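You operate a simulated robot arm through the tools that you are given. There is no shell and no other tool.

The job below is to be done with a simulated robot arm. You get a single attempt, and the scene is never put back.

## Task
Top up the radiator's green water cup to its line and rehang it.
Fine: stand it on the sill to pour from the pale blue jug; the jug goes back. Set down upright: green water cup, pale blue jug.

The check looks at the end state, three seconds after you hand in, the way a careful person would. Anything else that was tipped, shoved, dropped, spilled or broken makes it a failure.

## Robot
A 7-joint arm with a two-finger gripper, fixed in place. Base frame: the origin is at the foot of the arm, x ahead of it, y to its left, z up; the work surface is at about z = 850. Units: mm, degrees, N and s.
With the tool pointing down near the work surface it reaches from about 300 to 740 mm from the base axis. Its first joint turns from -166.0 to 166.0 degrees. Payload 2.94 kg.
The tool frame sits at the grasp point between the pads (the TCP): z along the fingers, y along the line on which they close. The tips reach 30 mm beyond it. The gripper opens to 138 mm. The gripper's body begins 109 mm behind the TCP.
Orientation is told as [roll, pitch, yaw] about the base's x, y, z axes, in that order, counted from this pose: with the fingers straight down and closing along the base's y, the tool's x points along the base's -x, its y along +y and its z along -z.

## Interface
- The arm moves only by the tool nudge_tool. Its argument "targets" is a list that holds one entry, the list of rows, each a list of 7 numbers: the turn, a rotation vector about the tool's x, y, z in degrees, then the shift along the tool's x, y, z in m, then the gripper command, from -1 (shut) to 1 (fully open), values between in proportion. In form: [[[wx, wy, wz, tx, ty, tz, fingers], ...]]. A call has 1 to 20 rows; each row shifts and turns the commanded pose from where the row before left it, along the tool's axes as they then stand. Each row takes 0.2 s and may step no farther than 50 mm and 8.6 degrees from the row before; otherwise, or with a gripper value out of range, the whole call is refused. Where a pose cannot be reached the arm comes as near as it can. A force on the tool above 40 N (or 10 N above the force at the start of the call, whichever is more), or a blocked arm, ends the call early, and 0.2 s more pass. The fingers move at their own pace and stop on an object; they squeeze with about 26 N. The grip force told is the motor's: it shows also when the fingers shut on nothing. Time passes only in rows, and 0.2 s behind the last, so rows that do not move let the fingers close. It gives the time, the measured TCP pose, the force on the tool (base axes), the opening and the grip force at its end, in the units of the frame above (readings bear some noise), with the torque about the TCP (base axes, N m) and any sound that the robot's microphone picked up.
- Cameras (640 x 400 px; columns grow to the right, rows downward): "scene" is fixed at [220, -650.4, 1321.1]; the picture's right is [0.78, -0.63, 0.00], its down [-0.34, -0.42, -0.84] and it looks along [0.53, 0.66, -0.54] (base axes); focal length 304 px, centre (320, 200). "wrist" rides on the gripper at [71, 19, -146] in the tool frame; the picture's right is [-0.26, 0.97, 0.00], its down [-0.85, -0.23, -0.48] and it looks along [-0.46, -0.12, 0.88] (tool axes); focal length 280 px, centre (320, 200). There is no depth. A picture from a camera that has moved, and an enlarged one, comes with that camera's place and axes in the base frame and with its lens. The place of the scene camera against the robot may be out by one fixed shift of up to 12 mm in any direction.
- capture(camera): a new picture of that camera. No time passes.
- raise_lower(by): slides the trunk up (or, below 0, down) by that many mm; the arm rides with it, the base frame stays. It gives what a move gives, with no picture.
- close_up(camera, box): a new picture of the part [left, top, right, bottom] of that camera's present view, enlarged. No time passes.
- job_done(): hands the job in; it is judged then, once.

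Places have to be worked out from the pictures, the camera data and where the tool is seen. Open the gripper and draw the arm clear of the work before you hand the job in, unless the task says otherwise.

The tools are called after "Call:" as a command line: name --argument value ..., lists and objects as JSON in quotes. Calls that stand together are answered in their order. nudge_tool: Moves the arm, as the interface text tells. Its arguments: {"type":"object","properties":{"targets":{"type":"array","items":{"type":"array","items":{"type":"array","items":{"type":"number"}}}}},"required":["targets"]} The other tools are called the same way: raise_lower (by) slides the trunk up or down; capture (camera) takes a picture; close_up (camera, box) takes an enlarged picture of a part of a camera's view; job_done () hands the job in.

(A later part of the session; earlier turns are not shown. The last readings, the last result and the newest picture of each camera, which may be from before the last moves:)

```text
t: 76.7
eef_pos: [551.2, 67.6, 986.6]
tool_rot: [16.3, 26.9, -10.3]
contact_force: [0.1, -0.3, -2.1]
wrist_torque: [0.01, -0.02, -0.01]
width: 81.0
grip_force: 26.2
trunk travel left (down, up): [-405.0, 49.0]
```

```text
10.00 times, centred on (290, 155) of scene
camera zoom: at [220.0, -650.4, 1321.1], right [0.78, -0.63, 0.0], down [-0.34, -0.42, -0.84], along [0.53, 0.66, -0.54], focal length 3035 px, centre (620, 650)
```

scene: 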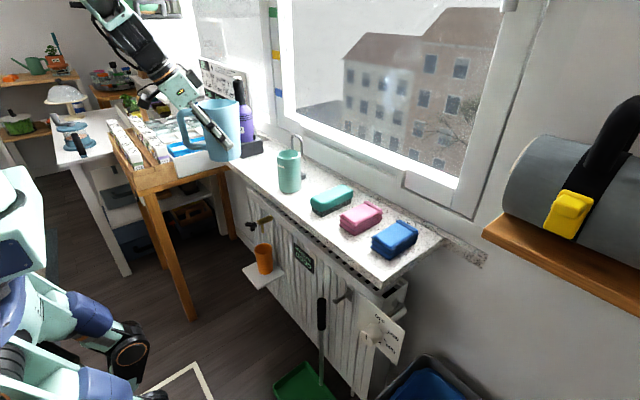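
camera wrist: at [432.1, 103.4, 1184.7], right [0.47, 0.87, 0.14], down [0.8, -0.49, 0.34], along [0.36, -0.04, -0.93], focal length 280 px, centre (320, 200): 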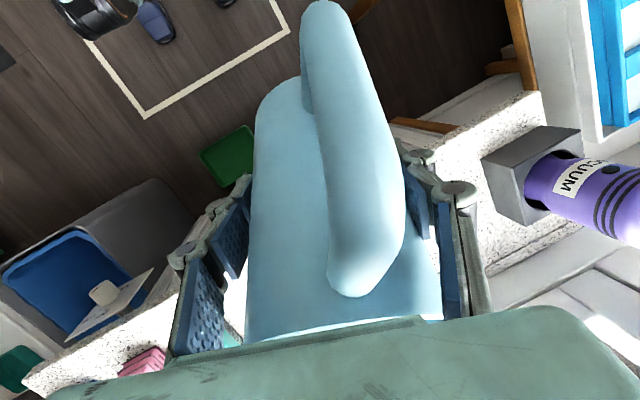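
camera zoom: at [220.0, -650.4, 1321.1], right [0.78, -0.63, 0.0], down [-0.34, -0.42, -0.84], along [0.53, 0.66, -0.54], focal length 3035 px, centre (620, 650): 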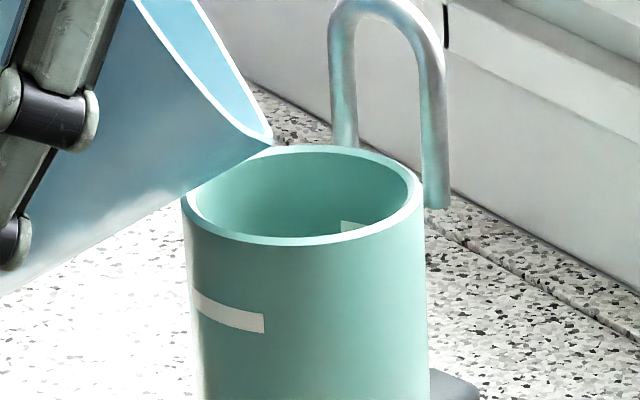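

It stopped again at 59 degrees, with the surface still below what the scene camera can see. I tilt to 63 degrees in two steps with pauses.

Call:
nudge_tool --targets '[[[-0.253, 0.957, 0.146, 0.00064, 0.0004, -0.00151, -1], [-0.253, 0.957, 0.146, 0.00064, 0.0004, -0.00151, -1], [0, 0, 0, 0, 0, 0, -1], [0, 0, 0, 0, 0, 0, -1], [0, 0, 0, 0, 0, 0, -1], [0, 0, 0, 0, 0, 0, -1]]]'

Call:
close_up --camera "scene" --box '[270, 135, 310, 175]'

```text
t: 78.1
eef_pos: [552.1, 67.8, 988.7]
tool_rot: [16.9, 28.9, -10.1]
contact_force: [0.4, -0.4, -2.2]
wrist_torque: [-0.01, -0.02, 0.01]
width: 80.9
grip_force: 26.0
trunk travel left (down, up): [-405.0, 49.0]
```

```text
10.00 times, centred on (290, 155) of scene
camera zoom: at [220.0, -650.4, 1321.1], right [0.78, -0.63, 0.0], down [-0.34, -0.42, -0.84], along [0.53, 0.66, -0.54], focal length 3035 px, centre (620, 650)
```

zoom: 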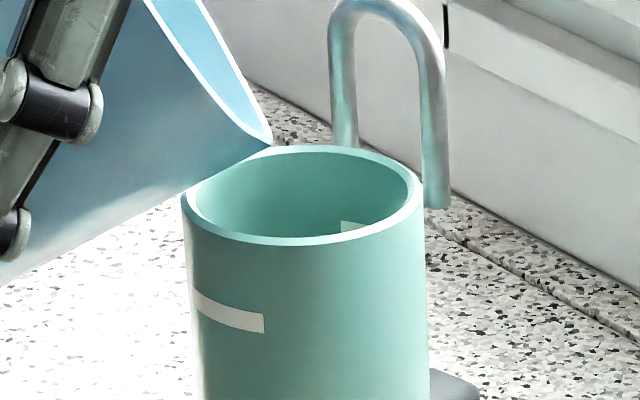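

Stopped at 61 degrees, surface not yet visible. I go on to 63 and 64.5 degrees with pauses in between.

Call:
nudge_tool --targets '[[[-0.253, 0.957, 0.146, 0.00064, 0.0004, -0.00151, -1], [-0.253, 0.957, 0.146, 0.00064, 0.0004, -0.00151, -1], [0, 0, 0, 0, 0, 0, -1], [0, 0, 0, 0, 0, 0, -1], [0, 0, 0, 0, 0, 0, -1], [0, 0, 0, 0, 0, 0, -1], [-0.253, 0.957, 0.146, 0.0007, 0.0004, -0.0015, -1], [-0.127, 0.479, 0.073, 0.00035, 0.0002, -0.00075, -1], [0, 0, 0, 0, 0, 0, -1], [0, 0, 0, 0, 0, 0, -1], [0, 0, 0, 0, 0, 0, -1], [0, 0, 0, 0, 0, 0, -1]]]'

Call:
close_up --camera "scene" --box '[270, 135, 310, 175]'

```text
t: 80.7
eef_pos: [551.7, 68.2, 994.9]
tool_rot: [18.1, 32.3, -9.5]
contact_force: [-0.6, 0.2, -1.4]
wrist_torque: [0.01, -0.03, 0.0]
width: 80.9
grip_force: 26.1
trunk travel left (down, up): [-405.0, 49.0]
```

```text
10.00 times, centred on (290, 155) of scene
camera zoom: at [220.0, -650.4, 1321.1], right [0.78, -0.63, 0.0], down [-0.34, -0.42, -0.84], along [0.53, 0.66, -0.54], focal length 3035 px, centre (620, 650)
```

zoom: 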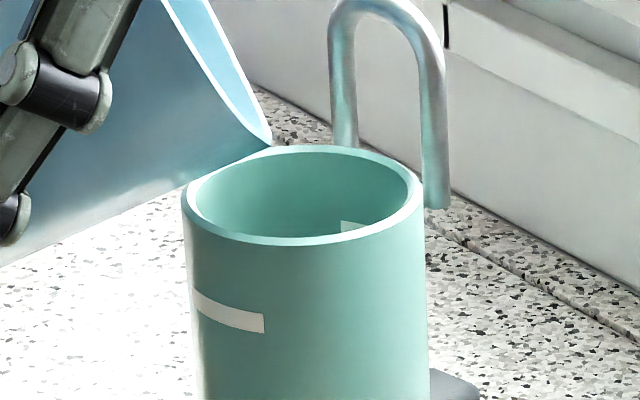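

Not yet visible. I zoom closer at the inner mark to be sure.

Call:
close_up --camera "scene" --box '[287, 150, 303, 162]'

```text
16.00 times, centred on (295, 156) of scene
camera zoom: at [220.0, -650.4, 1321.1], right [0.78, -0.63, 0.0], down [-0.34, -0.42, -0.84], along [0.53, 0.66, -0.54], focal length 4855 px, centre (720, 904)
```

zoom: 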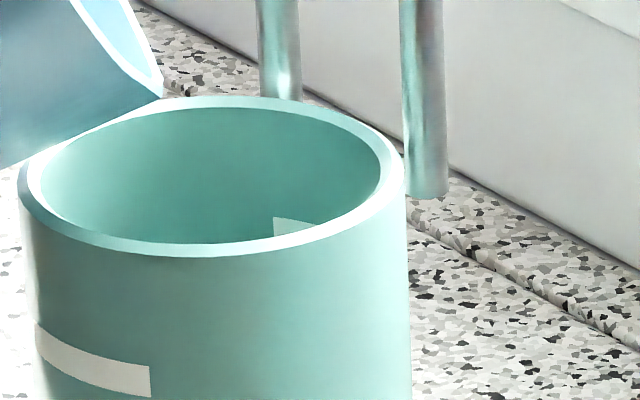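

No surface visible yet; from the geometry the line's middle is about 26 mm under the rim, and the scene camera can see down to about 29 mm. I continue in 1-degree steps with a pause after each.

Call:
nudge_tool --targets '[[[-0.253, 0.957, 0.146, 0.00068, 0.00041, -0.00148, -1], [0, 0, 0, 0, 0, 0, -1], [0, 0, 0, 0, 0, 0, -1], [0, 0, 0, 0, 0, 0, -1], [0, 0, 0, 0, 0, 0, -1]]]'

Call:
close_up --camera "scene" --box '[284, 148, 304, 163]'

```text
t: 81.9
eef_pos: [553.0, 67.4, 996.6]
tool_rot: [18.4, 33.3, -9.4]
contact_force: [0.5, 0.7, -1.2]
wrist_torque: [-0.01, -0.02, -0.03]
width: 80.8
grip_force: 25.7
trunk travel left (down, up): [-405.0, 49.0]
```

```text
16.00 times, centred on (294, 156) of scene
camera zoom: at [220.0, -650.4, 1321.1], right [0.78, -0.63, 0.0], down [-0.34, -0.42, -0.84], along [0.53, 0.66, -0.54], focal length 4855 px, centre (736, 912)
```

zoom: 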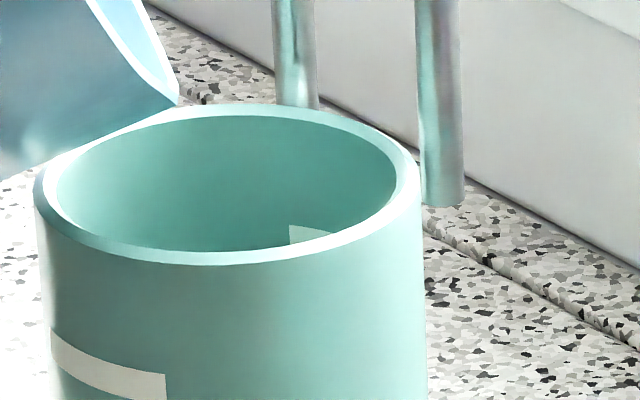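

There may be a faint sliver near the front rim; I enlarge that spot.

Call:
close_up --camera "scene" --box '[288, 158, 298, 165]'

```text
16.00 times, centred on (293, 162) of scene
camera zoom: at [220.0, -650.4, 1321.1], right [0.78, -0.63, 0.0], down [-0.34, -0.42, -0.84], along [0.53, 0.66, -0.54], focal length 4855 px, centre (752, 816)
```

zoom: 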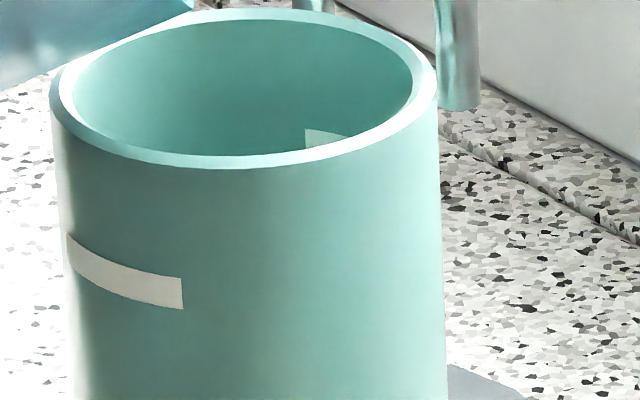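

Nothing certain yet. One more degree with a pause, then the same view for comparison.

Call:
nudge_tool --targets '[[[-0.253, 0.957, 0.146, 0.00068, 0.00041, -0.00148, -1], [0, 0, 0, 0, 0, 0, -1], [0, 0, 0, 0, 0, 0, -1], [0, 0, 0, 0, 0, 0, -1], [0, 0, 0, 0, 0, 0, -1]]]'

Call:
close_up --camera "scene" --box '[288, 150, 298, 157]'

Call:
close_up --camera "scene" --box '[245, 110, 315, 170]'

```text
t: 83.1
eef_pos: [551.6, 67.2, 998.7]
tool_rot: [18.9, 34.1, -9.1]
contact_force: [-0.2, -0.4, -2.0]
wrist_torque: [-0.02, 0.03, 0.01]
width: 80.8
grip_force: 26.3
trunk travel left (down, up): [-405.0, 49.0]
```

```text
16.00 times, centred on (293, 154) of scene
camera zoom: at [220.0, -650.4, 1321.1], right [0.78, -0.63, 0.0], down [-0.34, -0.42, -0.84], along [0.53, 0.66, -0.54], focal length 4855 px, centre (752, 944)
```

zoom: 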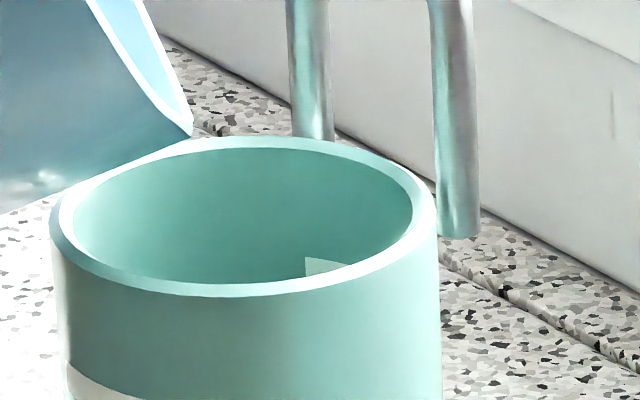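

```text
6.67 times, centred on (280, 140) of scene
camera zoom: at [220.0, -650.4, 1321.1], right [0.78, -0.63, 0.0], down [-0.34, -0.42, -0.84], along [0.53, 0.66, -0.54], focal length 2023 px, centre (587, 600)
```

zoom: 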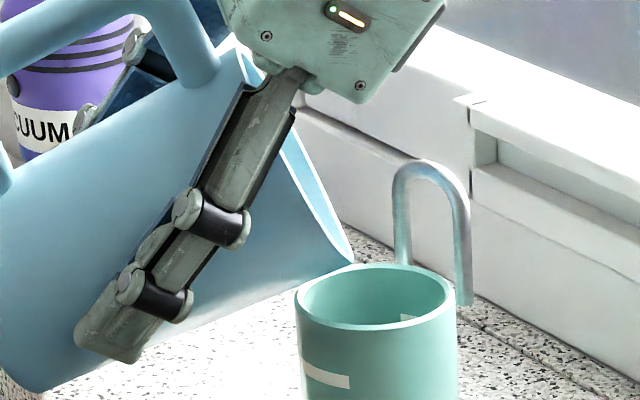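

By volume, roughly 150 ml should have run, leaving the surface some 10–15 mm under the line. I keep going in 1-degree steps.

Call:
nudge_tool --targets '[[[-0.253, 0.957, 0.146, 0.00068, 0.00041, -0.00148, -1], [0, 0, 0, 0, 0, 0, -1], [0, 0, 0, 0, 0, 0, -1], [0, 0, 0, 0, 0, 0, -1], [0, 0, 0, 0, 0, 0, -1]]]'

Call:
close_up --camera "scene" --box '[288, 150, 298, 157]'

```text
t: 84.3
eef_pos: [552.9, 67.1, 999.7]
tool_rot: [19.2, 35.1, -8.9]
contact_force: [0.1, -0.8, -1.8]
wrist_torque: [-0.04, 0.02, 0.01]
width: 81.0
grip_force: 25.9
trunk travel left (down, up): [-405.0, 49.0]
```

```text
16.00 times, centred on (293, 154) of scene
camera zoom: at [220.0, -650.4, 1321.1], right [0.78, -0.63, 0.0], down [-0.34, -0.42, -0.84], along [0.53, 0.66, -0.54], focal length 4855 px, centre (752, 944)
```

zoom: 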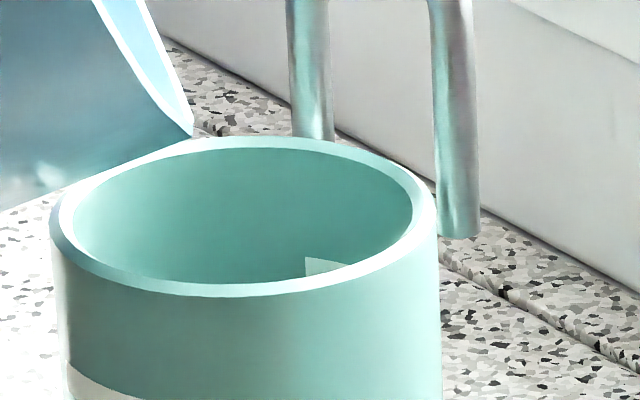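

Nothing visible yet at 67.5 degrees. One more degree.

Call:
nudge_tool --targets '[[[-0.253, 0.957, 0.146, 0.00072, 0.00041, -0.00146, -1], [0, 0, 0, 0, 0, 0, -1], [0, 0, 0, 0, 0, 0, -1], [0, 0, 0, 0, 0, 0, -1], [0, 0, 0, 0, 0, 0, -1]]]'

Call:
close_up --camera "scene" --box '[288, 150, 298, 157]'

```text
t: 85.5
eef_pos: [552.8, 67.0, 1001.9]
tool_rot: [19.5, 35.9, -8.7]
contact_force: [-0.7, 0.0, -2.2]
wrist_torque: [-0.02, 0.03, 0.0]
width: 80.8
grip_force: 26.6
trunk travel left (down, up): [-405.0, 49.0]
```

```text
16.00 times, centred on (293, 154) of scene
camera zoom: at [220.0, -650.4, 1321.1], right [0.78, -0.63, 0.0], down [-0.34, -0.42, -0.84], along [0.53, 0.66, -0.54], focal length 4855 px, centre (752, 944)
```

zoom: 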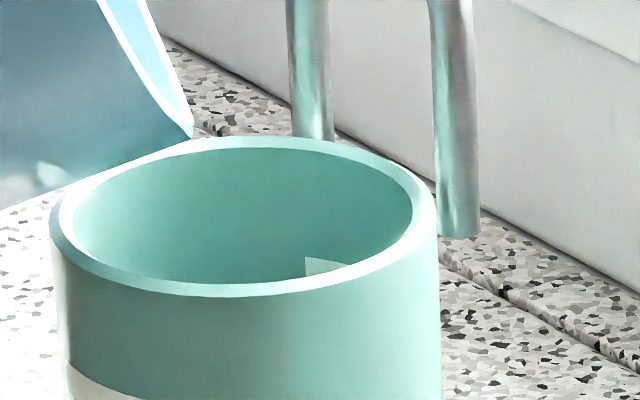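

Still not visible at 68.5. I tilt one more degree and look during the flow, to make sure the stream still lands in the cup.

Call:
nudge_tool --targets '[[[-0.253, 0.957, 0.146, 0.00072, 0.00041, -0.00146, -1]]]'

Call:
close_up --camera "scene" --box '[270, 135, 310, 175]'

Call:
close_up --camera "scene" --box '[288, 150, 298, 157]'

```text
t: 85.9
eef_pos: [553.6, 66.9, 1002.5]
tool_rot: [19.8, 37.0, -8.4]
contact_force: [-0.4, -0.1, -2.2]
wrist_torque: [-0.02, 0.0, 0.01]
width: 80.9
grip_force: 26.3
trunk travel left (down, up): [-405.0, 49.0]
```

```text
10.00 times, centred on (290, 155) of scene
camera zoom: at [220.0, -650.4, 1321.1], right [0.78, -0.63, 0.0], down [-0.34, -0.42, -0.84], along [0.53, 0.66, -0.54], focal length 3035 px, centre (620, 650)
```

zoom: 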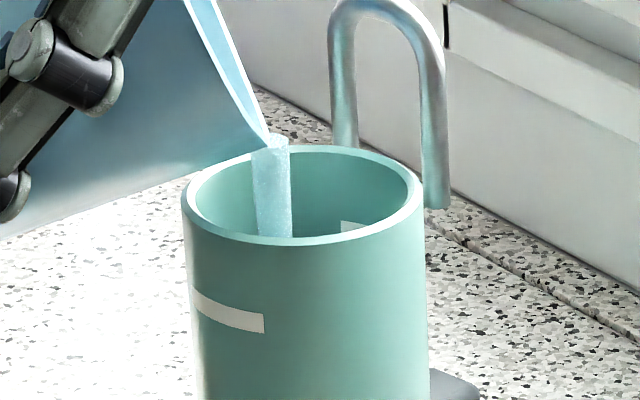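

```text
16.00 times, centred on (293, 154) of scene
camera zoom: at [220.0, -650.4, 1321.1], right [0.78, -0.63, 0.0], down [-0.34, -0.42, -0.84], along [0.53, 0.66, -0.54], focal length 4855 px, centre (752, 944)
```

zoom: 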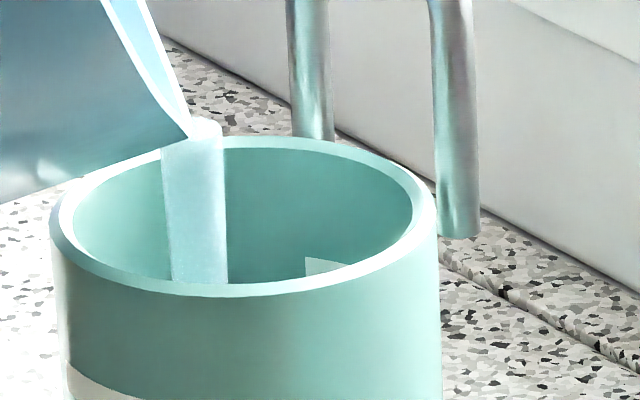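

A good stream, all inside the cup. I let it run out and look at the surface.

Call:
nudge_tool --targets '[[[0, 0, 0, 0, 0, 0, -1], [0, 0, 0, 0, 0, 0, -1], [0, 0, 0, 0, 0, 0, -1]]]'

Call:
close_up --camera "scene" --box '[288, 150, 298, 157]'

```text
t: 86.7
eef_pos: [553.6, 67.1, 1002.8]
tool_rot: [19.8, 37.0, -8.5]
contact_force: [0.1, 0.4, -2.0]
wrist_torque: [0.03, -0.03, -0.02]
width: 80.9
grip_force: 26.2
trunk travel left (down, up): [-405.0, 49.0]
```

```text
16.00 times, centred on (293, 154) of scene
camera zoom: at [220.0, -650.4, 1321.1], right [0.78, -0.63, 0.0], down [-0.34, -0.42, -0.84], along [0.53, 0.66, -0.54], focal length 4855 px, centre (752, 944)
```

zoom: 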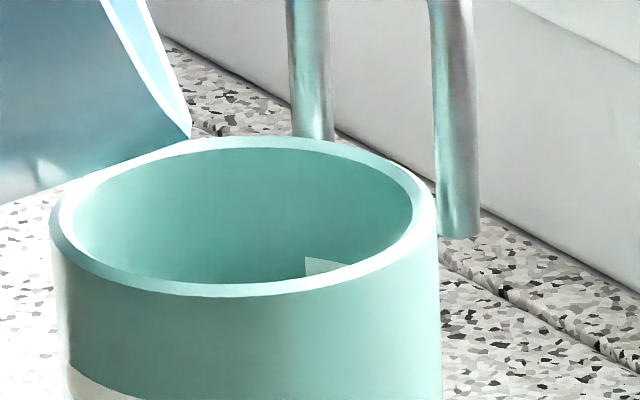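

Not yet up to the mark's lower edge (which this view would show). I continue in 0.7-degree steps.

Call:
nudge_tool --targets '[[[-0.177, 0.67, 0.102, 0.00047, 0.00029, -0.00104, -1], [0, 0, 0, 0, 0, 0, -1], [0, 0, 0, 0, 0, 0, -1], [0, 0, 0, 0, 0, 0, -1], [0, 0, 0, 0, 0, 0, -1]]]'

Call:
close_up --camera "scene" --box '[288, 150, 298, 157]'

```text
t: 87.9
eef_pos: [554.5, 66.1, 1004.2]
tool_rot: [20.2, 37.6, -8.2]
contact_force: [0.0, 0.7, -1.5]
wrist_torque: [-0.02, -0.01, 0.0]
width: 80.8
grip_force: 26.4
trunk travel left (down, up): [-405.0, 49.0]
```

```text
16.00 times, centred on (293, 154) of scene
camera zoom: at [220.0, -650.4, 1321.1], right [0.78, -0.63, 0.0], down [-0.34, -0.42, -0.84], along [0.53, 0.66, -0.54], focal length 4855 px, centre (752, 944)
```

zoom: 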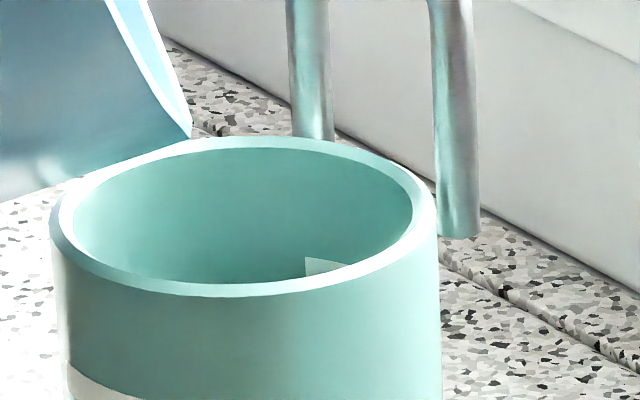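

Still none at 70.2 degrees. Another 0.8 degree.

Call:
nudge_tool --targets '[[[-0.202, 0.766, 0.117, 0.00054, 0.00033, -0.00119, -1], [0, 0, 0, 0, 0, 0, -1], [0, 0, 0, 0, 0, 0, -1], [0, 0, 0, 0, 0, 0, -1], [0, 0, 0, 0, 0, 0, -1]]]'

Call:
close_up --camera "scene" --box '[288, 150, 298, 157]'

```text
t: 89.1
eef_pos: [554.4, 66.3, 1004.7]
tool_rot: [20.4, 38.4, -8.0]
contact_force: [0.2, -1.1, -2.1]
wrist_torque: [0.01, 0.03, 0.0]
width: 81.1
grip_force: 26.1
trunk travel left (down, up): [-405.0, 49.0]
```

```text
16.00 times, centred on (293, 154) of scene
camera zoom: at [220.0, -650.4, 1321.1], right [0.78, -0.63, 0.0], down [-0.34, -0.42, -0.84], along [0.53, 0.66, -0.54], focal length 4855 px, centre (752, 944)
```

zoom: 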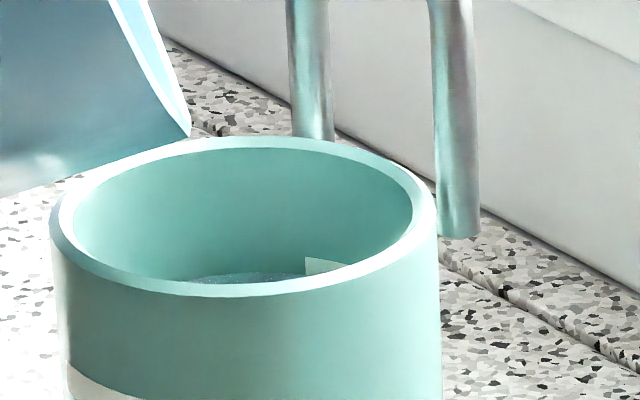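

The surface now shows: its far edge lies about 26.5 mm under the rim and cuts the inner mark at its middle, so the cup is at its line. I stop here and tilt the jug back, at first in place so any last drops fall into the cup.

Call:
nudge_tool --targets '[[[1.283, -4.852, -0.74, 0, 0, 0, -1], [1.283, -4.852, -0.74, 0, 0, 0, -1], [1.283, -4.852, -0.74, 0, 0, 0, -1], [1.283, -4.852, -0.74, 0, 0, 0, -1], [0, 0, 0, 0, 0, 0, -1]]]'

Call:
close_up --camera "scene" --box '[288, 150, 298, 157]'

Call:
close_up --camera "scene" --box '[225, 90, 325, 190]'

```text
t: 90.3
eef_pos: [553.5, 65.9, 1005.7]
tool_rot: [13.8, 18.9, -11.3]
contact_force: [-0.2, -0.7, -2.4]
wrist_torque: [0.0, -0.01, -0.01]
width: 80.5
grip_force: 25.9
trunk travel left (down, up): [-405.0, 49.0]
```

```text
16.00 times, centred on (293, 154) of scene
camera zoom: at [220.0, -650.4, 1321.1], right [0.78, -0.63, 0.0], down [-0.34, -0.42, -0.84], along [0.53, 0.66, -0.54], focal length 4855 px, centre (752, 944)
```

zoom: 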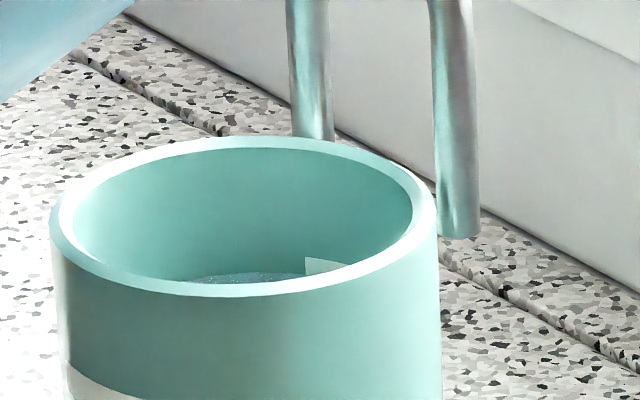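

```text
4.00 times, centred on (275, 140) of scene
camera zoom: at [220.0, -650.4, 1321.1], right [0.78, -0.63, 0.0], down [-0.34, -0.42, -0.84], along [0.53, 0.66, -0.54], focal length 1214 px, centre (500, 440)
```

zoom: 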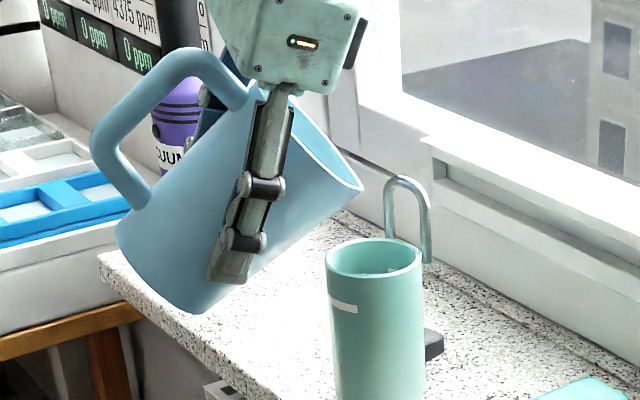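

Dry and clean; the level shows the same sliver. I tilt the jug fully upright in place.

Call:
nudge_tool --targets '[[[1.283, -4.852, -0.74, 0, 0, 0, -1], [1.283, -4.852, -0.74, 0, 0, 0, -1], [1.283, -4.852, -0.74, 0, 0, 0, -1], [1.283, -4.852, -0.74, 0, 0, 0, -1], [1.283, -4.852, -0.74, 0, 0, 0, -1], [1.283, -4.852, -0.74, 0, 0, 0, -1], [1.283, -4.852, -0.74, 0, 0, 0, -1], [1.283, -4.852, -0.74, 0, 0, 0, -1], [1.283, -4.852, -0.74, 0, 0, 0, -1], [1.283, -4.852, -0.74, 0, 0, 0, -1], [0, 0, 0, 0, 0, 0, -1]]]'

Call:
close_up --camera "scene" --box '[215, 80, 325, 190]'

```text
t: 92.7
eef_pos: [553.1, 66.3, 1005.7]
tool_rot: [0.0, -30.0, -9.9]
contact_force: [0.4, -0.3, -1.2]
wrist_torque: [-0.03, -0.04, -0.02]
width: 80.6
grip_force: 26.5
trunk travel left (down, up): [-405.0, 49.0]
```

```text
3.64 times, centred on (270, 135) of scene
camera zoom: at [220.0, -650.4, 1321.1], right [0.78, -0.63, 0.0], down [-0.34, -0.42, -0.84], along [0.53, 0.66, -0.54], focal length 1104 px, centre (502, 436)
```

zoom: 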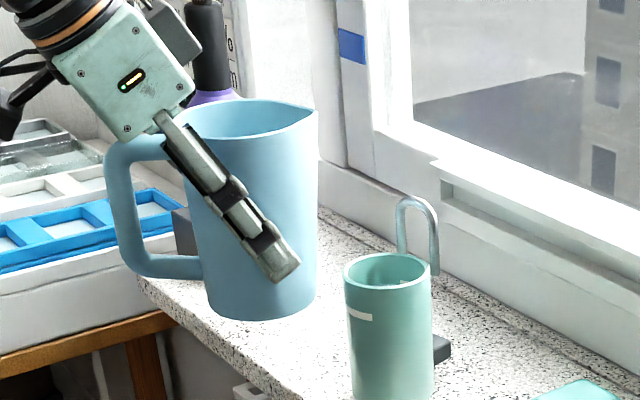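

The jug is upright again exactly in its former attitude. I raise it 80 mm, clear of the cup's loop, and carry it back over its place.

Call:
nudge_tool --targets '[[[0, 0, 0, -0.01, 0, -0.01732, -1], [0, 0, 0, -0.01, 0, -0.01732, -1], [0, 0, 0, -0.01, 0, -0.01732, -1], [0, 0, 0, -0.01, 0, -0.01732, -1], [0, 0, 0, -0.00802, 0.01603, 0.00462, -1], [0, 0, 0, -0.00802, 0.01603, 0.00462, -1], [0, 0, 0, -0.00802, 0.01603, 0.00462, -1], [0, 0, 0, -0.00802, 0.01603, 0.00462, -1], [0, 0, 0, -0.00802, 0.01603, 0.00462, -1], [0, 0, 0, -0.00802, 0.01603, 0.00462, -1], [0, 0, 0, -0.00802, 0.01603, 0.00462, -1], [0, 0, 0, -0.00802, 0.01603, 0.00462, -1], [0, 0, 0, -0.00802, 0.01603, 0.00462, -1], [0, 0, 0, -0.00802, 0.01603, 0.00462, -1], [0, 0, 0, 0, 0, 0, -1]]]'

Call:
capture --camera "wrist"

Call:
close_up --camera "wrist" --box '[40, 60, 180, 200]'

```text
t: 95.9
eef_pos: [673.8, 209.1, 1086.0]
tool_rot: [-0.2, -29.9, -9.9]
contact_force: [0.5, 0.2, -2.4]
wrist_torque: [-0.09, -0.01, -0.01]
width: 80.8
grip_force: 26.1
trunk travel left (down, up): [-405.0, 49.0]
```

```text
taken
camera wrist: at [543.3, 249.8, 1175.3], right [0.39, 0.91, 0.13], down [0.45, -0.31, 0.84], along [0.8, -0.27, -0.53], focal length 280 px, centre (320, 200)
```

wrist: 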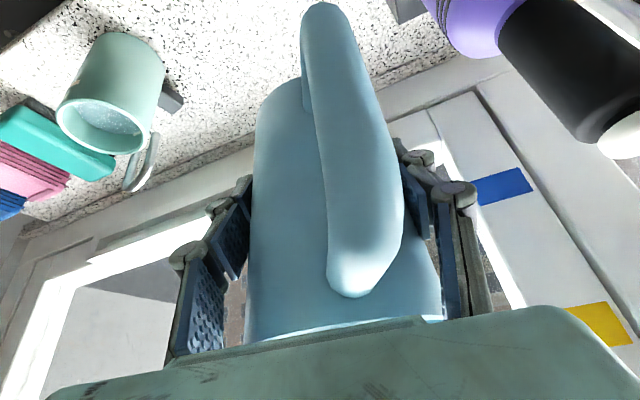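

```text
2.86 times, centred on (110, 130) of wrist
camera zoom: at [543.3, 249.8, 1175.3], right [0.39, 0.91, 0.13], down [0.45, -0.31, 0.84], along [0.8, -0.27, -0.53], focal length 801 px, centre (920, 400)
```

zoom: 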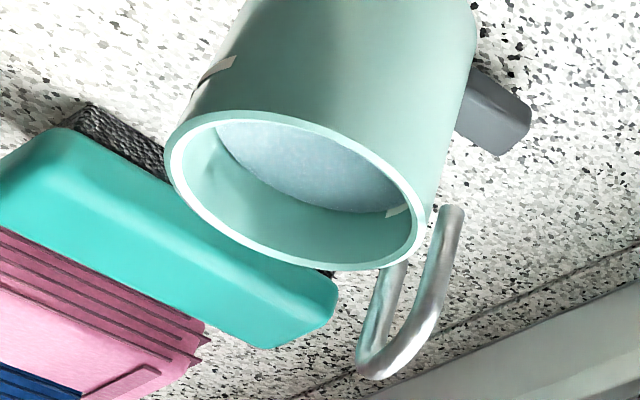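

The view into the cup confirms it: the water surface cuts the inner mark. Now I lower the jug straight down towards its former spot.

Call:
nudge_tool --targets '[[[0, 0, 0, 0.0111, -0.0012, 0.0167, -1], [0, 0, 0, 0.01, 0, 0.01732, -1], [0, 0, 0, 0.01, 0, 0.01732, -1], [0, 0, 0, 0.01, 0, 0.01732, -1], [0, 0, 0, 0.01, 0, 0.01732, -1], [0, 0, 0, 0.01, 0, 0.01732, -1], [0, 0, 0, 0.01, 0, 0.01732, -1], [0, 0, 0, 0.01, 0, 0.01732, -1], [0, 0, 0, 0, 0, 0, -1]]]'

Call:
close_up --camera "scene" --box '[200, 80, 320, 180]'

```text
t: 97.9
eef_pos: [671.3, 207.6, 926.3]
tool_rot: [-0.1, -29.8, -10.0]
contact_force: [0.7, 0.7, -1.4]
wrist_torque: [-0.03, -0.07, -0.02]
width: 80.6
grip_force: 25.7
trunk travel left (down, up): [-405.0, 49.0]
```

```text
4.00 times, centred on (260, 130) of scene
camera zoom: at [220.0, -650.4, 1321.1], right [0.78, -0.63, 0.0], down [-0.34, -0.42, -0.84], along [0.53, 0.66, -0.54], focal length 1214 px, centre (560, 480)
```

zoom: 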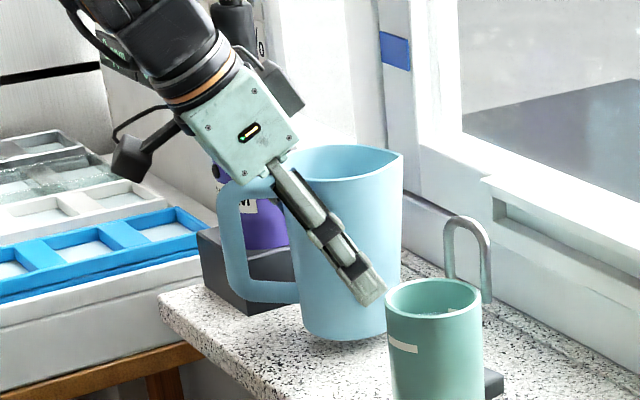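

The jug hovers about 14 mm above its spot, aligned. I lower the rest slowly until it touches.

Call:
nudge_tool --targets '[[[0, 0, 0, 0.00275, 0, 0.00476, -1], [0, 0, 0, 0.00275, 0, 0.00476, -1], [0, 0, 0, 0.00075, 0, 0.0013, -1], [0, 0, 0, 0.00075, 0, 0.0013, -1], [0, 0, 0, 0, 0, 0, -1]]]'

```text
t: 99.1
eef_pos: [670.1, 207.8, 911.8]
tool_rot: [0.0, -30.0, -9.9]
contact_force: [0.8, -0.4, 5.0]
wrist_torque: [-0.12, 0.12, -0.02]
width: 80.6
grip_force: 26.0
trunk travel left (down, up): [-405.0, 49.0]
```

Touchdown (about 5–7 N) at the same height as before. I check the view and open the fingers.

Call:
nudge_tool --targets '[[[0, 0, 0, 0, 0, 0, 0.3], [0, 0, 0, 0, 0, 0, 0.5], [0, 0, 0, 0, 0, 0, 0.7], [0, 0, 0, 0, 0, 0, 0.7]]]'

Call:
capture --camera "wrist"

Call:
close_up --camera "scene" --box '[200, 80, 320, 180]'

```text
t: 100.1
eef_pos: [669.5, 207.4, 910.6]
tool_rot: [0.1, -29.9, -10.0]
contact_force: [0.4, -0.1, -0.7]
wrist_torque: [0.03, 0.0, -0.03]
width: 117.5
grip_force: 0.1
trunk travel left (down, up): [-405.0, 49.0]
```

```text
taken
camera wrist: at [541.1, 248.4, 1001.4], right [0.39, 0.91, 0.13], down [0.45, -0.31, 0.84], along [0.8, -0.27, -0.53], focal length 280 px, centre (320, 200)
```

wrist: 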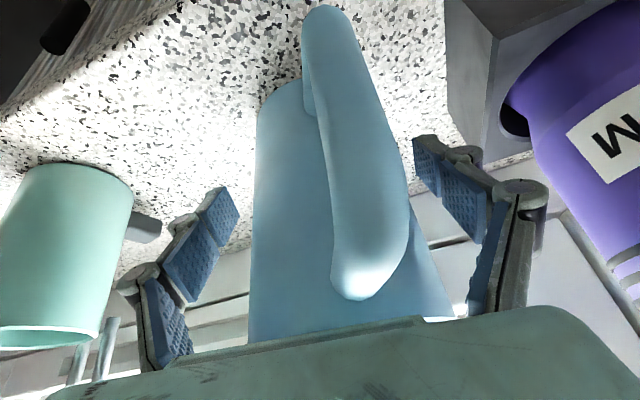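

```text
4.00 times, centred on (260, 130) of scene
camera zoom: at [220.0, -650.4, 1321.1], right [0.78, -0.63, 0.0], down [-0.34, -0.42, -0.84], along [0.53, 0.66, -0.54], focal length 1214 px, centre (560, 480)
```

zoom: 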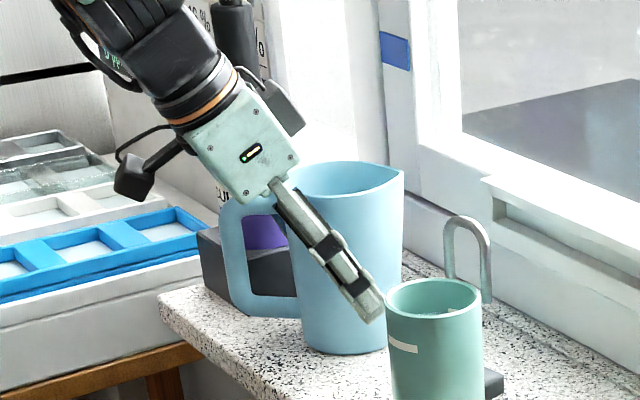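

The jug stands in its former place, fingers clear of it. I retreat along the tool axis.

Call:
nudge_tool --targets '[[[0, 0, 0, 0, 0, -0.02, 0.7], [0, 0, 0, 0, 0, -0.02, 0.7], [0, 0, 0, 0, 0, -0.02, 0.7], [0, 0, 0, 0, 0, -0.02, 0.7], [0, 0, 0, 0, 0, -0.03, 0.7], [0, 0, 0, 0, 0, -0.03, 0.7], [0, 0, 0, 0, 0, -0.03, 0.7], [0, 0, 0, 0, 0, -0.03, 0.7], [0, 0, 0, 0, 0, 0, 0.7]]]'

Call:
capture --camera "wrist"

Call:
close_up --camera "scene" --box '[200, 80, 320, 180]'

```text
t: 102.1
eef_pos: [570.5, 223.8, 1084.5]
tool_rot: [-0.1, -29.9, -9.9]
contact_force: [-0.4, -0.1, -0.9]
wrist_torque: [-0.01, 0.0, 0.0]
width: 117.7
grip_force: 0.0
trunk travel left (down, up): [-405.0, 49.0]
```

```text
taken
camera wrist: at [441.9, 265.4, 1175.6], right [0.39, 0.91, 0.13], down [0.45, -0.31, 0.84], along [0.8, -0.27, -0.53], focal length 280 px, centre (320, 200)
```

wrist: 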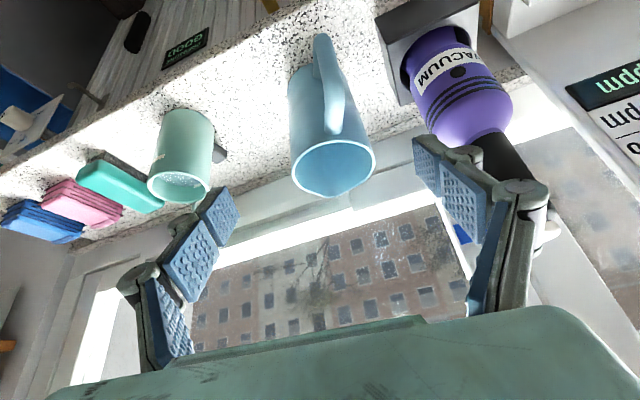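

```text
4.00 times, centred on (260, 130) of scene
camera zoom: at [220.0, -650.4, 1321.1], right [0.78, -0.63, 0.0], down [-0.34, -0.42, -0.84], along [0.53, 0.66, -0.54], focal length 1214 px, centre (560, 480)
```

zoom: 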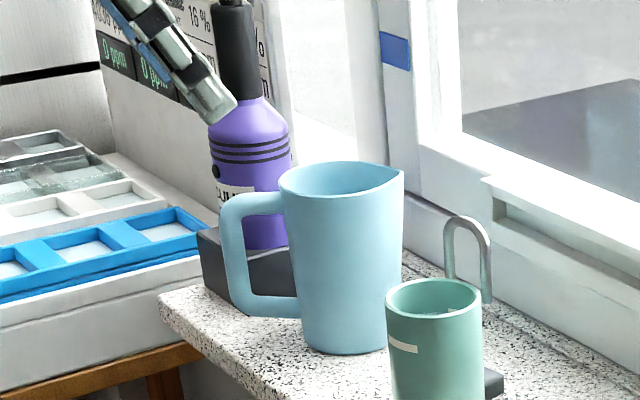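

The jug is back where it stood, undisturbed. Now I return for the cup: point the tool down and move to the earlier spot in front of the sill.

Call:
nudge_tool --targets '[[[0, 7.5, 0, 0, 0, 0, 0.5], [0, 7.5, 0, 0, 0, 0, 0.5], [0, 7.5, 0, 0, 0, 0, 0.5], [0, 7.4, 0, 0, 0, 0, 0.5], [0, 0, 0, 0.0001, -0.0396, -0.0073, 0.5], [0, 0, 0, 0.0001, -0.0396, -0.0073, 0.5], [0, 0, 0, 0.0001, -0.0396, -0.0073, 0.5], [0, 0, 0, 0.0001, -0.0396, -0.0073, 0.5], [0, 0, 0, 0.0001, -0.0396, -0.0073, 0.5], [0, 0, 0, 0.0001, -0.0396, -0.0073, 0.5], [0, 0, 0, 0, 0, 0, 0.5]]]'

Call:
capture --camera "wrist"

Call:
close_up --camera "wrist" --box '[310, 110, 440, 260]'

```text
t: 104.5
eef_pos: [531.3, -11.3, 1128.5]
tool_rot: [-0.1, 0.0, -9.8]
contact_force: [-0.2, -0.5, -0.1]
wrist_torque: [0.01, -0.01, 0.01]
width: 103.6
grip_force: 0.0
trunk travel left (down, up): [-405.0, 49.0]
```

```text
taken
camera wrist: at [463.6, 19.1, 1272.8], right [0.42, 0.91, 0.0], down [0.8, -0.37, 0.48], along [0.43, -0.2, -0.88], focal length 280 px, centre (320, 200)
```

wrist: 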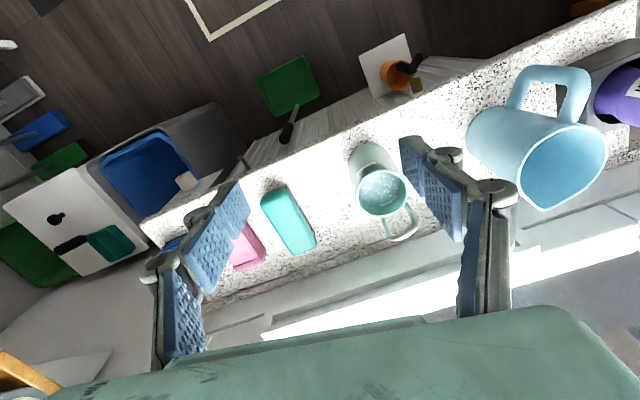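

```text
2.67 times, centred on (375, 185) of wrist
camera zoom: at [463.6, 19.1, 1272.8], right [0.42, 0.91, 0.0], down [0.8, -0.37, 0.48], along [0.43, -0.2, -0.88], focal length 748 px, centre (173, 240)
```

zoom: 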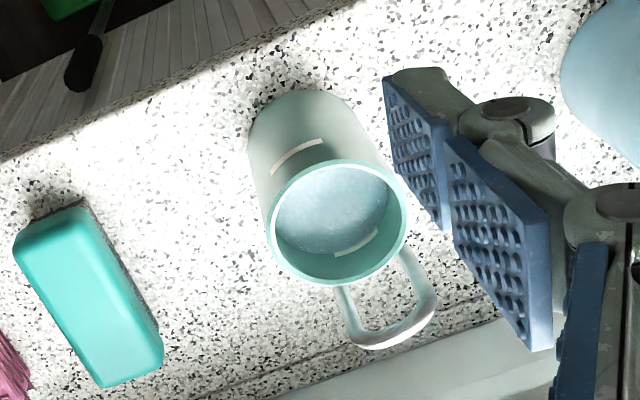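

A direct view into the cup: I enlarge it to compare the water edge with the inner line.

Call:
close_up --camera "wrist" --box '[355, 160, 415, 220]'

Call:
close_up --camera "wrist" --box '[375, 190, 400, 212]'

```text
6.67 times, centred on (385, 190) of wrist
camera zoom: at [463.6, 19.1, 1272.8], right [0.42, 0.91, 0.0], down [0.8, -0.37, 0.48], along [0.43, -0.2, -0.88], focal length 1869 px, centre (-113, 267)
```

zoom: 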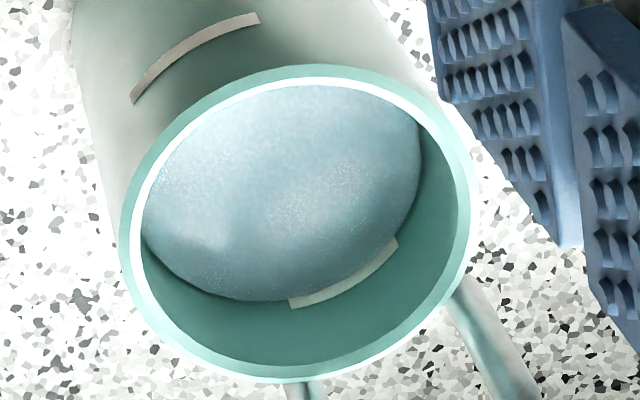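

```text
16.00 times, centred on (388, 201) of wrist
camera zoom: at [463.6, 19.1, 1272.8], right [0.42, 0.91, 0.0], down [0.8, -0.37, 0.48], along [0.43, -0.2, -0.88], focal length 4486 px, centre (-760, 184)
```

zoom: 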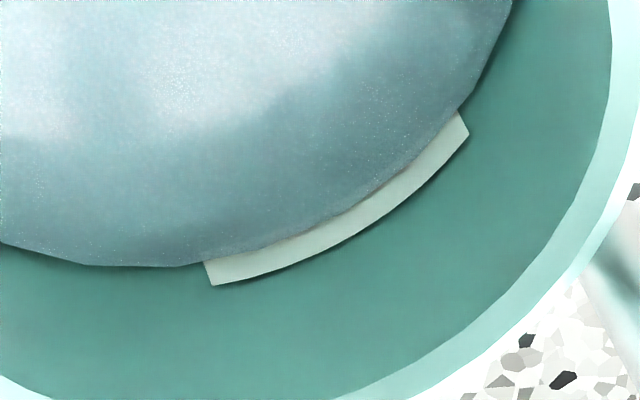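

The water edge lies within the line's band (about 2 mm of the mark is covered, within about 1 mm of its middle), so the fill is right. I now turn the wrist back to the camera-up orientation for the cup grasp.

Call:
nudge_tool --targets '[[[0, 0, 8.5, 0, 0, 0, 0.5], [0, 0, 8.5, 0, 0, 0, 0.5], [0, 0, 8.5, 0, 0, 0, 0.5], [0, 0, 8.5, 0, 0, 0, 0.5], [0, 0, 8.5, 0, 0, 0, 0.5], [0, 0, 8.5, 0, 0, 0, 0.5], [0, 0, 8.5, 0, 0, 0, 0.5], [0, 0, 8.5, 0, 0, 0, 0.5], [0, 0, 8.5, 0, 0, 0, 0.5], [0, 0, 8.5, 0, 0, 0, 0.5], [0, 0, 8.5, 0, 0, 0, 0.5], [0, 0, 8.5, 0, 0, 0, 0.5], [0, 0, 8.5, 0, 0, 0, 0.5], [0, 0, 8.5, 0, 0, 0, 0.5], [0, 0, 8.5, 0, 0, 0, 0.5], [0, 0, 8.5, 0, 0, 0, 0.5], [0, 0, 8.5, 0, 0, 0, 0.5], [0, 0, 8.5, 0, 0, 0, 0.5], [0, 0, 1.8, 0, 0, 0, 0.5], [0, 0, 0, 0, 0, 0, 0.5]]]'

```text
t: 108.7
eef_pos: [530.4, -8.5, 1128.9]
tool_rot: [0.1, -0.1, -164.7]
contact_force: [-0.1, 0.8, 0.4]
wrist_torque: [-0.02, 0.01, -0.02]
width: 103.3
grip_force: 0.1
trunk travel left (down, up): [-405.0, 49.0]
```

The wrist is back at yaw -164.7 with position kept. I go down to z 948 in front of the sill and pitch the tool forward to the earlier grasp attitude.

Call:
nudge_tool --targets '[[[0, 0, 0, 0, 0, 0.045, 0.5], [0, 0, 0, 0, 0, 0.045, 0.5], [0, 0, 0, 0, 0, 0.045, 0.5], [0, 0, 0, 0, 0, 0.045, 0.5], [0, 8.5, 0, 0, 0, 0, 0.5], [0, 8.5, 0, 0, 0, 0, 0.5], [0, 8.5, 0, 0, 0, 0, 0.5], [0, 8.5, 0, 0, 0, 0, 0.5], [0, 8.5, 0, 0, 0, 0, 0.5], [0, 8.5, 0, 0, 0, 0, 0.5], [0, 8.5, 0, 0, 0, 0, 0.5], [0, 8.5, 0, 0, 0, 0, 0.5], [0, 2.1, 0, 0, 0, 0, 0.5], [0, 0, 0, 0, 0, 0, 0.5]]]'

Call:
capture --camera "wrist"

```text
t: 111.7
eef_pos: [530.7, -9.5, 949.9]
tool_rot: [0.1, 70.2, -164.5]
contact_force: [-0.2, -0.1, 1.0]
wrist_torque: [-0.01, 0.05, 0.0]
width: 103.5
grip_force: 0.0
trunk travel left (down, up): [-405.0, 49.0]
```

```text
taken
camera wrist: at [426.2, -58.6, 1064.1], right [0.17, -0.95, -0.25], down [-0.77, 0.03, -0.64], along [0.62, 0.3, -0.73], focal length 280 px, centre (320, 200)
```

wrist: 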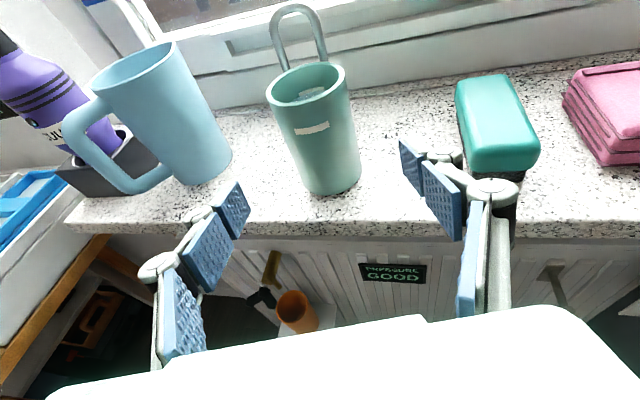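

The cup is exactly where I left it relative to the tool. I advance 120 mm along the tool axis back to the release pose, fingers open.

Call:
nudge_tool --targets '[[[0, 0, 0, -0.0004, 0, 0.025, 0.5], [0, 0, 0, -0.0004, 0, 0.025, 0.5], [0, 0, 0, -0.0004, 0, 0.025, 0.5], [0, 0, 0, -0.0004, 0, 0.025, 0.5], [0, 0, 0, -0.0004, 0, 0.0205, 0.5], [0, 0, 0, 0, 0, 0, 0.5]]]'

Call:
capture --camera "wrist"

```text
t: 113.1
eef_pos: [640.6, 20.2, 905.8]
tool_rot: [0.0, 70.2, -164.6]
contact_force: [-0.6, -0.5, 1.0]
wrist_torque: [-0.01, -0.03, 0.01]
width: 103.6
grip_force: 0.1
trunk travel left (down, up): [-405.0, 49.0]
```

```text
taken
camera wrist: at [535.4, -29.2, 1020.7], right [0.17, -0.95, -0.25], down [-0.77, 0.03, -0.64], along [0.61, 0.3, -0.73], focal length 280 px, centre (320, 200)
```

wrist: 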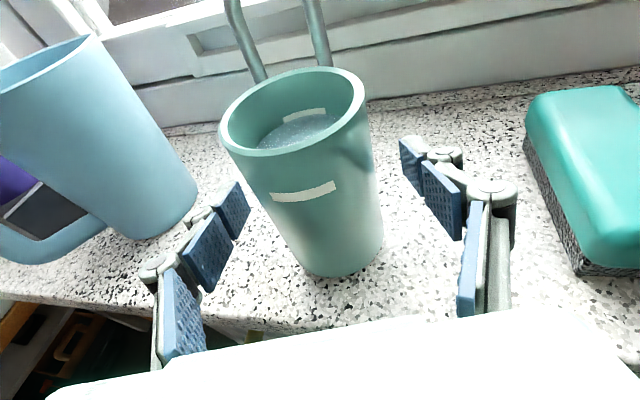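

The view matches the release view to a pixel or two. I close on the cup gently.

Call:
nudge_tool --targets '[[[0, 0, 0, 0, 0, 0, 0.3], [0, 0, 0, 0, 0, 0, 0.15], [0, 0, 0, 0, 0, 0, 0.03], [0, 0, 0, 0, 0, 0, -0.05], [0, 0, 0, 0, 0, 0, -1], [0, 0, 0, 0, 0, 0, -1], [0, 0, 0, 0, 0, 0, -1]]]'

Call:
capture --camera "wrist"

```text
t: 114.7
eef_pos: [640.4, 20.6, 905.4]
tool_rot: [0.1, 70.1, -164.5]
contact_force: [-0.2, -0.1, 0.3]
wrist_torque: [0.08, 0.03, 0.04]
width: 66.2
grip_force: 26.3
trunk travel left (down, up): [-405.0, 49.0]
```

```text
taken
camera wrist: at [535.0, -29.1, 1021.0], right [0.17, -0.95, -0.25], down [-0.77, 0.03, -0.64], along [0.61, 0.3, -0.73], focal length 280 px, centre (320, 200)
```

wrist: 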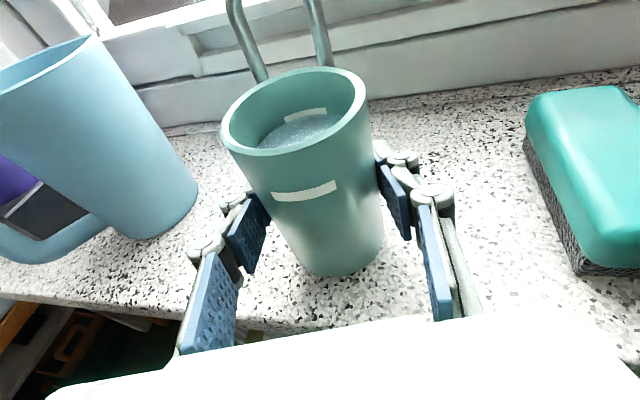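

Grip matches the earlier one (66.2 mm). I lift the full cup 25 mm slowly, keeping it level.

Call:
nudge_tool --targets '[[[0, 0, 0, 0.0038, 0, -0.0014, -1], [0, 0, 0, 0.0066, 0, -0.0024, -1], [0, 0, 0, 0.0066, 0, -0.0024, -1], [0, 0, 0, 0.0047, 0, -0.0017, -1], [0, 0, 0, 0.0019, 0, -0.0007, -1], [0, 0, 0, 0, 0, 0, -1]]]'

Call:
capture --camera "wrist"

Call:
close_up --camera "scene" --box '[230, 100, 330, 200]'

```text
t: 116.1
eef_pos: [640.6, 18.9, 932.1]
tool_rot: [0.1, 70.2, -164.5]
contact_force: [0.1, 0.2, -2.3]
wrist_torque: [-0.03, 0.05, 0.02]
width: 66.2
grip_force: 25.2
trunk travel left (down, up): [-405.0, 49.0]
```

```text
taken
camera wrist: at [535.4, -28.9, 1046.2], right [0.17, -0.95, -0.25], down [-0.77, 0.03, -0.64], along [0.61, 0.3, -0.73], focal length 280 px, centre (320, 200)
```

wrist: 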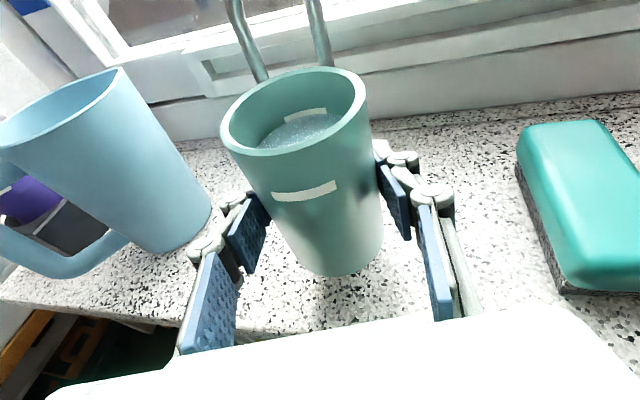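

```text
4.00 times, centred on (280, 150) of scene
camera zoom: at [220.0, -650.4, 1321.1], right [0.78, -0.63, 0.0], down [-0.34, -0.42, -0.84], along [0.53, 0.66, -0.54], focal length 1214 px, centre (480, 400)
```

zoom: 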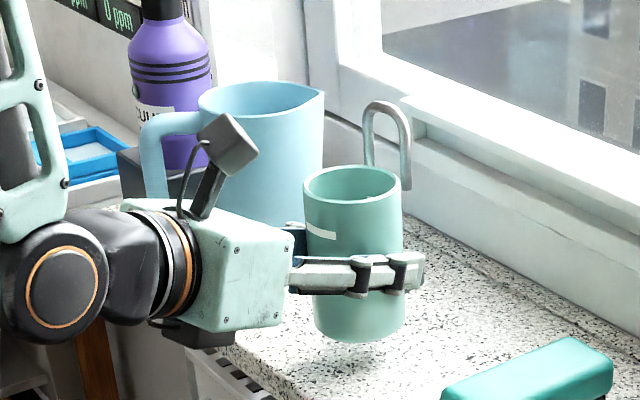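

The cup rides level and the water is calm. I draw it back slowly off the sill.

Call:
nudge_tool --targets '[[[0, 0, 0, -0.0025, -0.0009, -0.0074, -1], [0, 0, 0, -0.00503, -0.0018, -0.0148, -1], [0, 0, 0, -0.00503, -0.0018, -0.0148, -1], [0, 0, 0, -0.00503, -0.0018, -0.0148, -1], [0, 0, 0, -0.00503, -0.0018, -0.0148, -1], [0, 0, 0, -0.00503, -0.0018, -0.0148, -1], [0, 0, 0, -0.00503, -0.0018, -0.0148, -1], [0, 0, 0, -0.00503, -0.0018, -0.0148, -1], [0, 0, 0, -0.00503, -0.0018, -0.0148, -1], [0, 0, 0, -0.0025, -0.0009, -0.0074, -1], [0, 0, 0, 0, 0, 0, -1]]]'

```text
t: 118.5
eef_pos: [500.7, -1.7, 933.5]
tool_rot: [0.1, 70.2, -164.4]
contact_force: [-0.7, 0.1, -1.6]
wrist_torque: [-0.02, 0.06, 0.01]
width: 66.0
grip_force: 26.0
trunk travel left (down, up): [-405.0, 49.0]
```

Off the sill at (501, -2, 933). Now I carry it sideways towards y -250, slowly.

Call:
nudge_tool --targets '[[[0, 0, 0, -0.00075, 0.0079, -0.00206, -1], [0, 0, 0, -0.00151, 0.01587, -0.00413, -1], [0, 0, 0, -0.00151, 0.01587, -0.00413, -1], [0, 0, 0, -0.00151, 0.01587, -0.00413, -1], [0, 0, 0, -0.00151, 0.01587, -0.00413, -1], [0, 0, 0, -0.00151, 0.01587, -0.00413, -1], [0, 0, 0, -0.00151, 0.01587, -0.00413, -1], [0, 0, 0, -0.00151, 0.01587, -0.00413, -1], [0, 0, 0, -0.00151, 0.01587, -0.00413, -1], [0, 0, 0, -0.00151, 0.01587, -0.00413, -1], [0, 0, 0, -0.00151, 0.01587, -0.00413, -1], [0, 0, 0, -0.00151, 0.01587, -0.00413, -1], [0, 0, 0, -0.00151, 0.01587, -0.00413, -1], [0, 0, 0, -0.00151, 0.01587, -0.00413, -1], [0, 0, 0, -0.00151, 0.01587, -0.00413, -1], [0, 0, 0, -0.00075, 0.0079, -0.00206, -1], [0, 0, 0, 0, 0, 0, -1]]]'

Call:
capture --camera "scene"

```text
t: 122.1
eef_pos: [499.1, -250.0, 933.5]
tool_rot: [0.1, 70.1, -164.6]
contact_force: [-0.2, -0.6, -2.5]
wrist_torque: [0.0, 0.07, 0.01]
width: 65.9
grip_force: 25.9
trunk travel left (down, up): [-405.0, 49.0]
```

```text
taken
```

scene: 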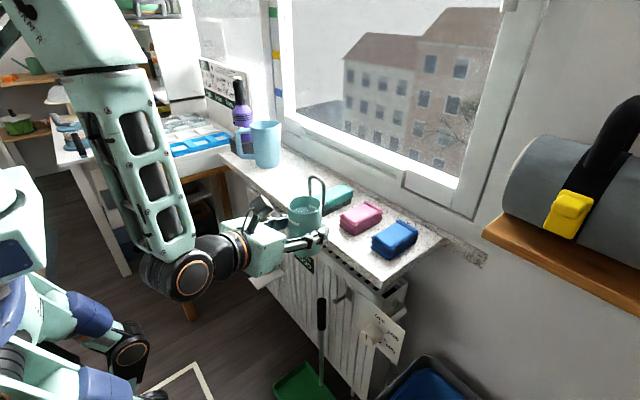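

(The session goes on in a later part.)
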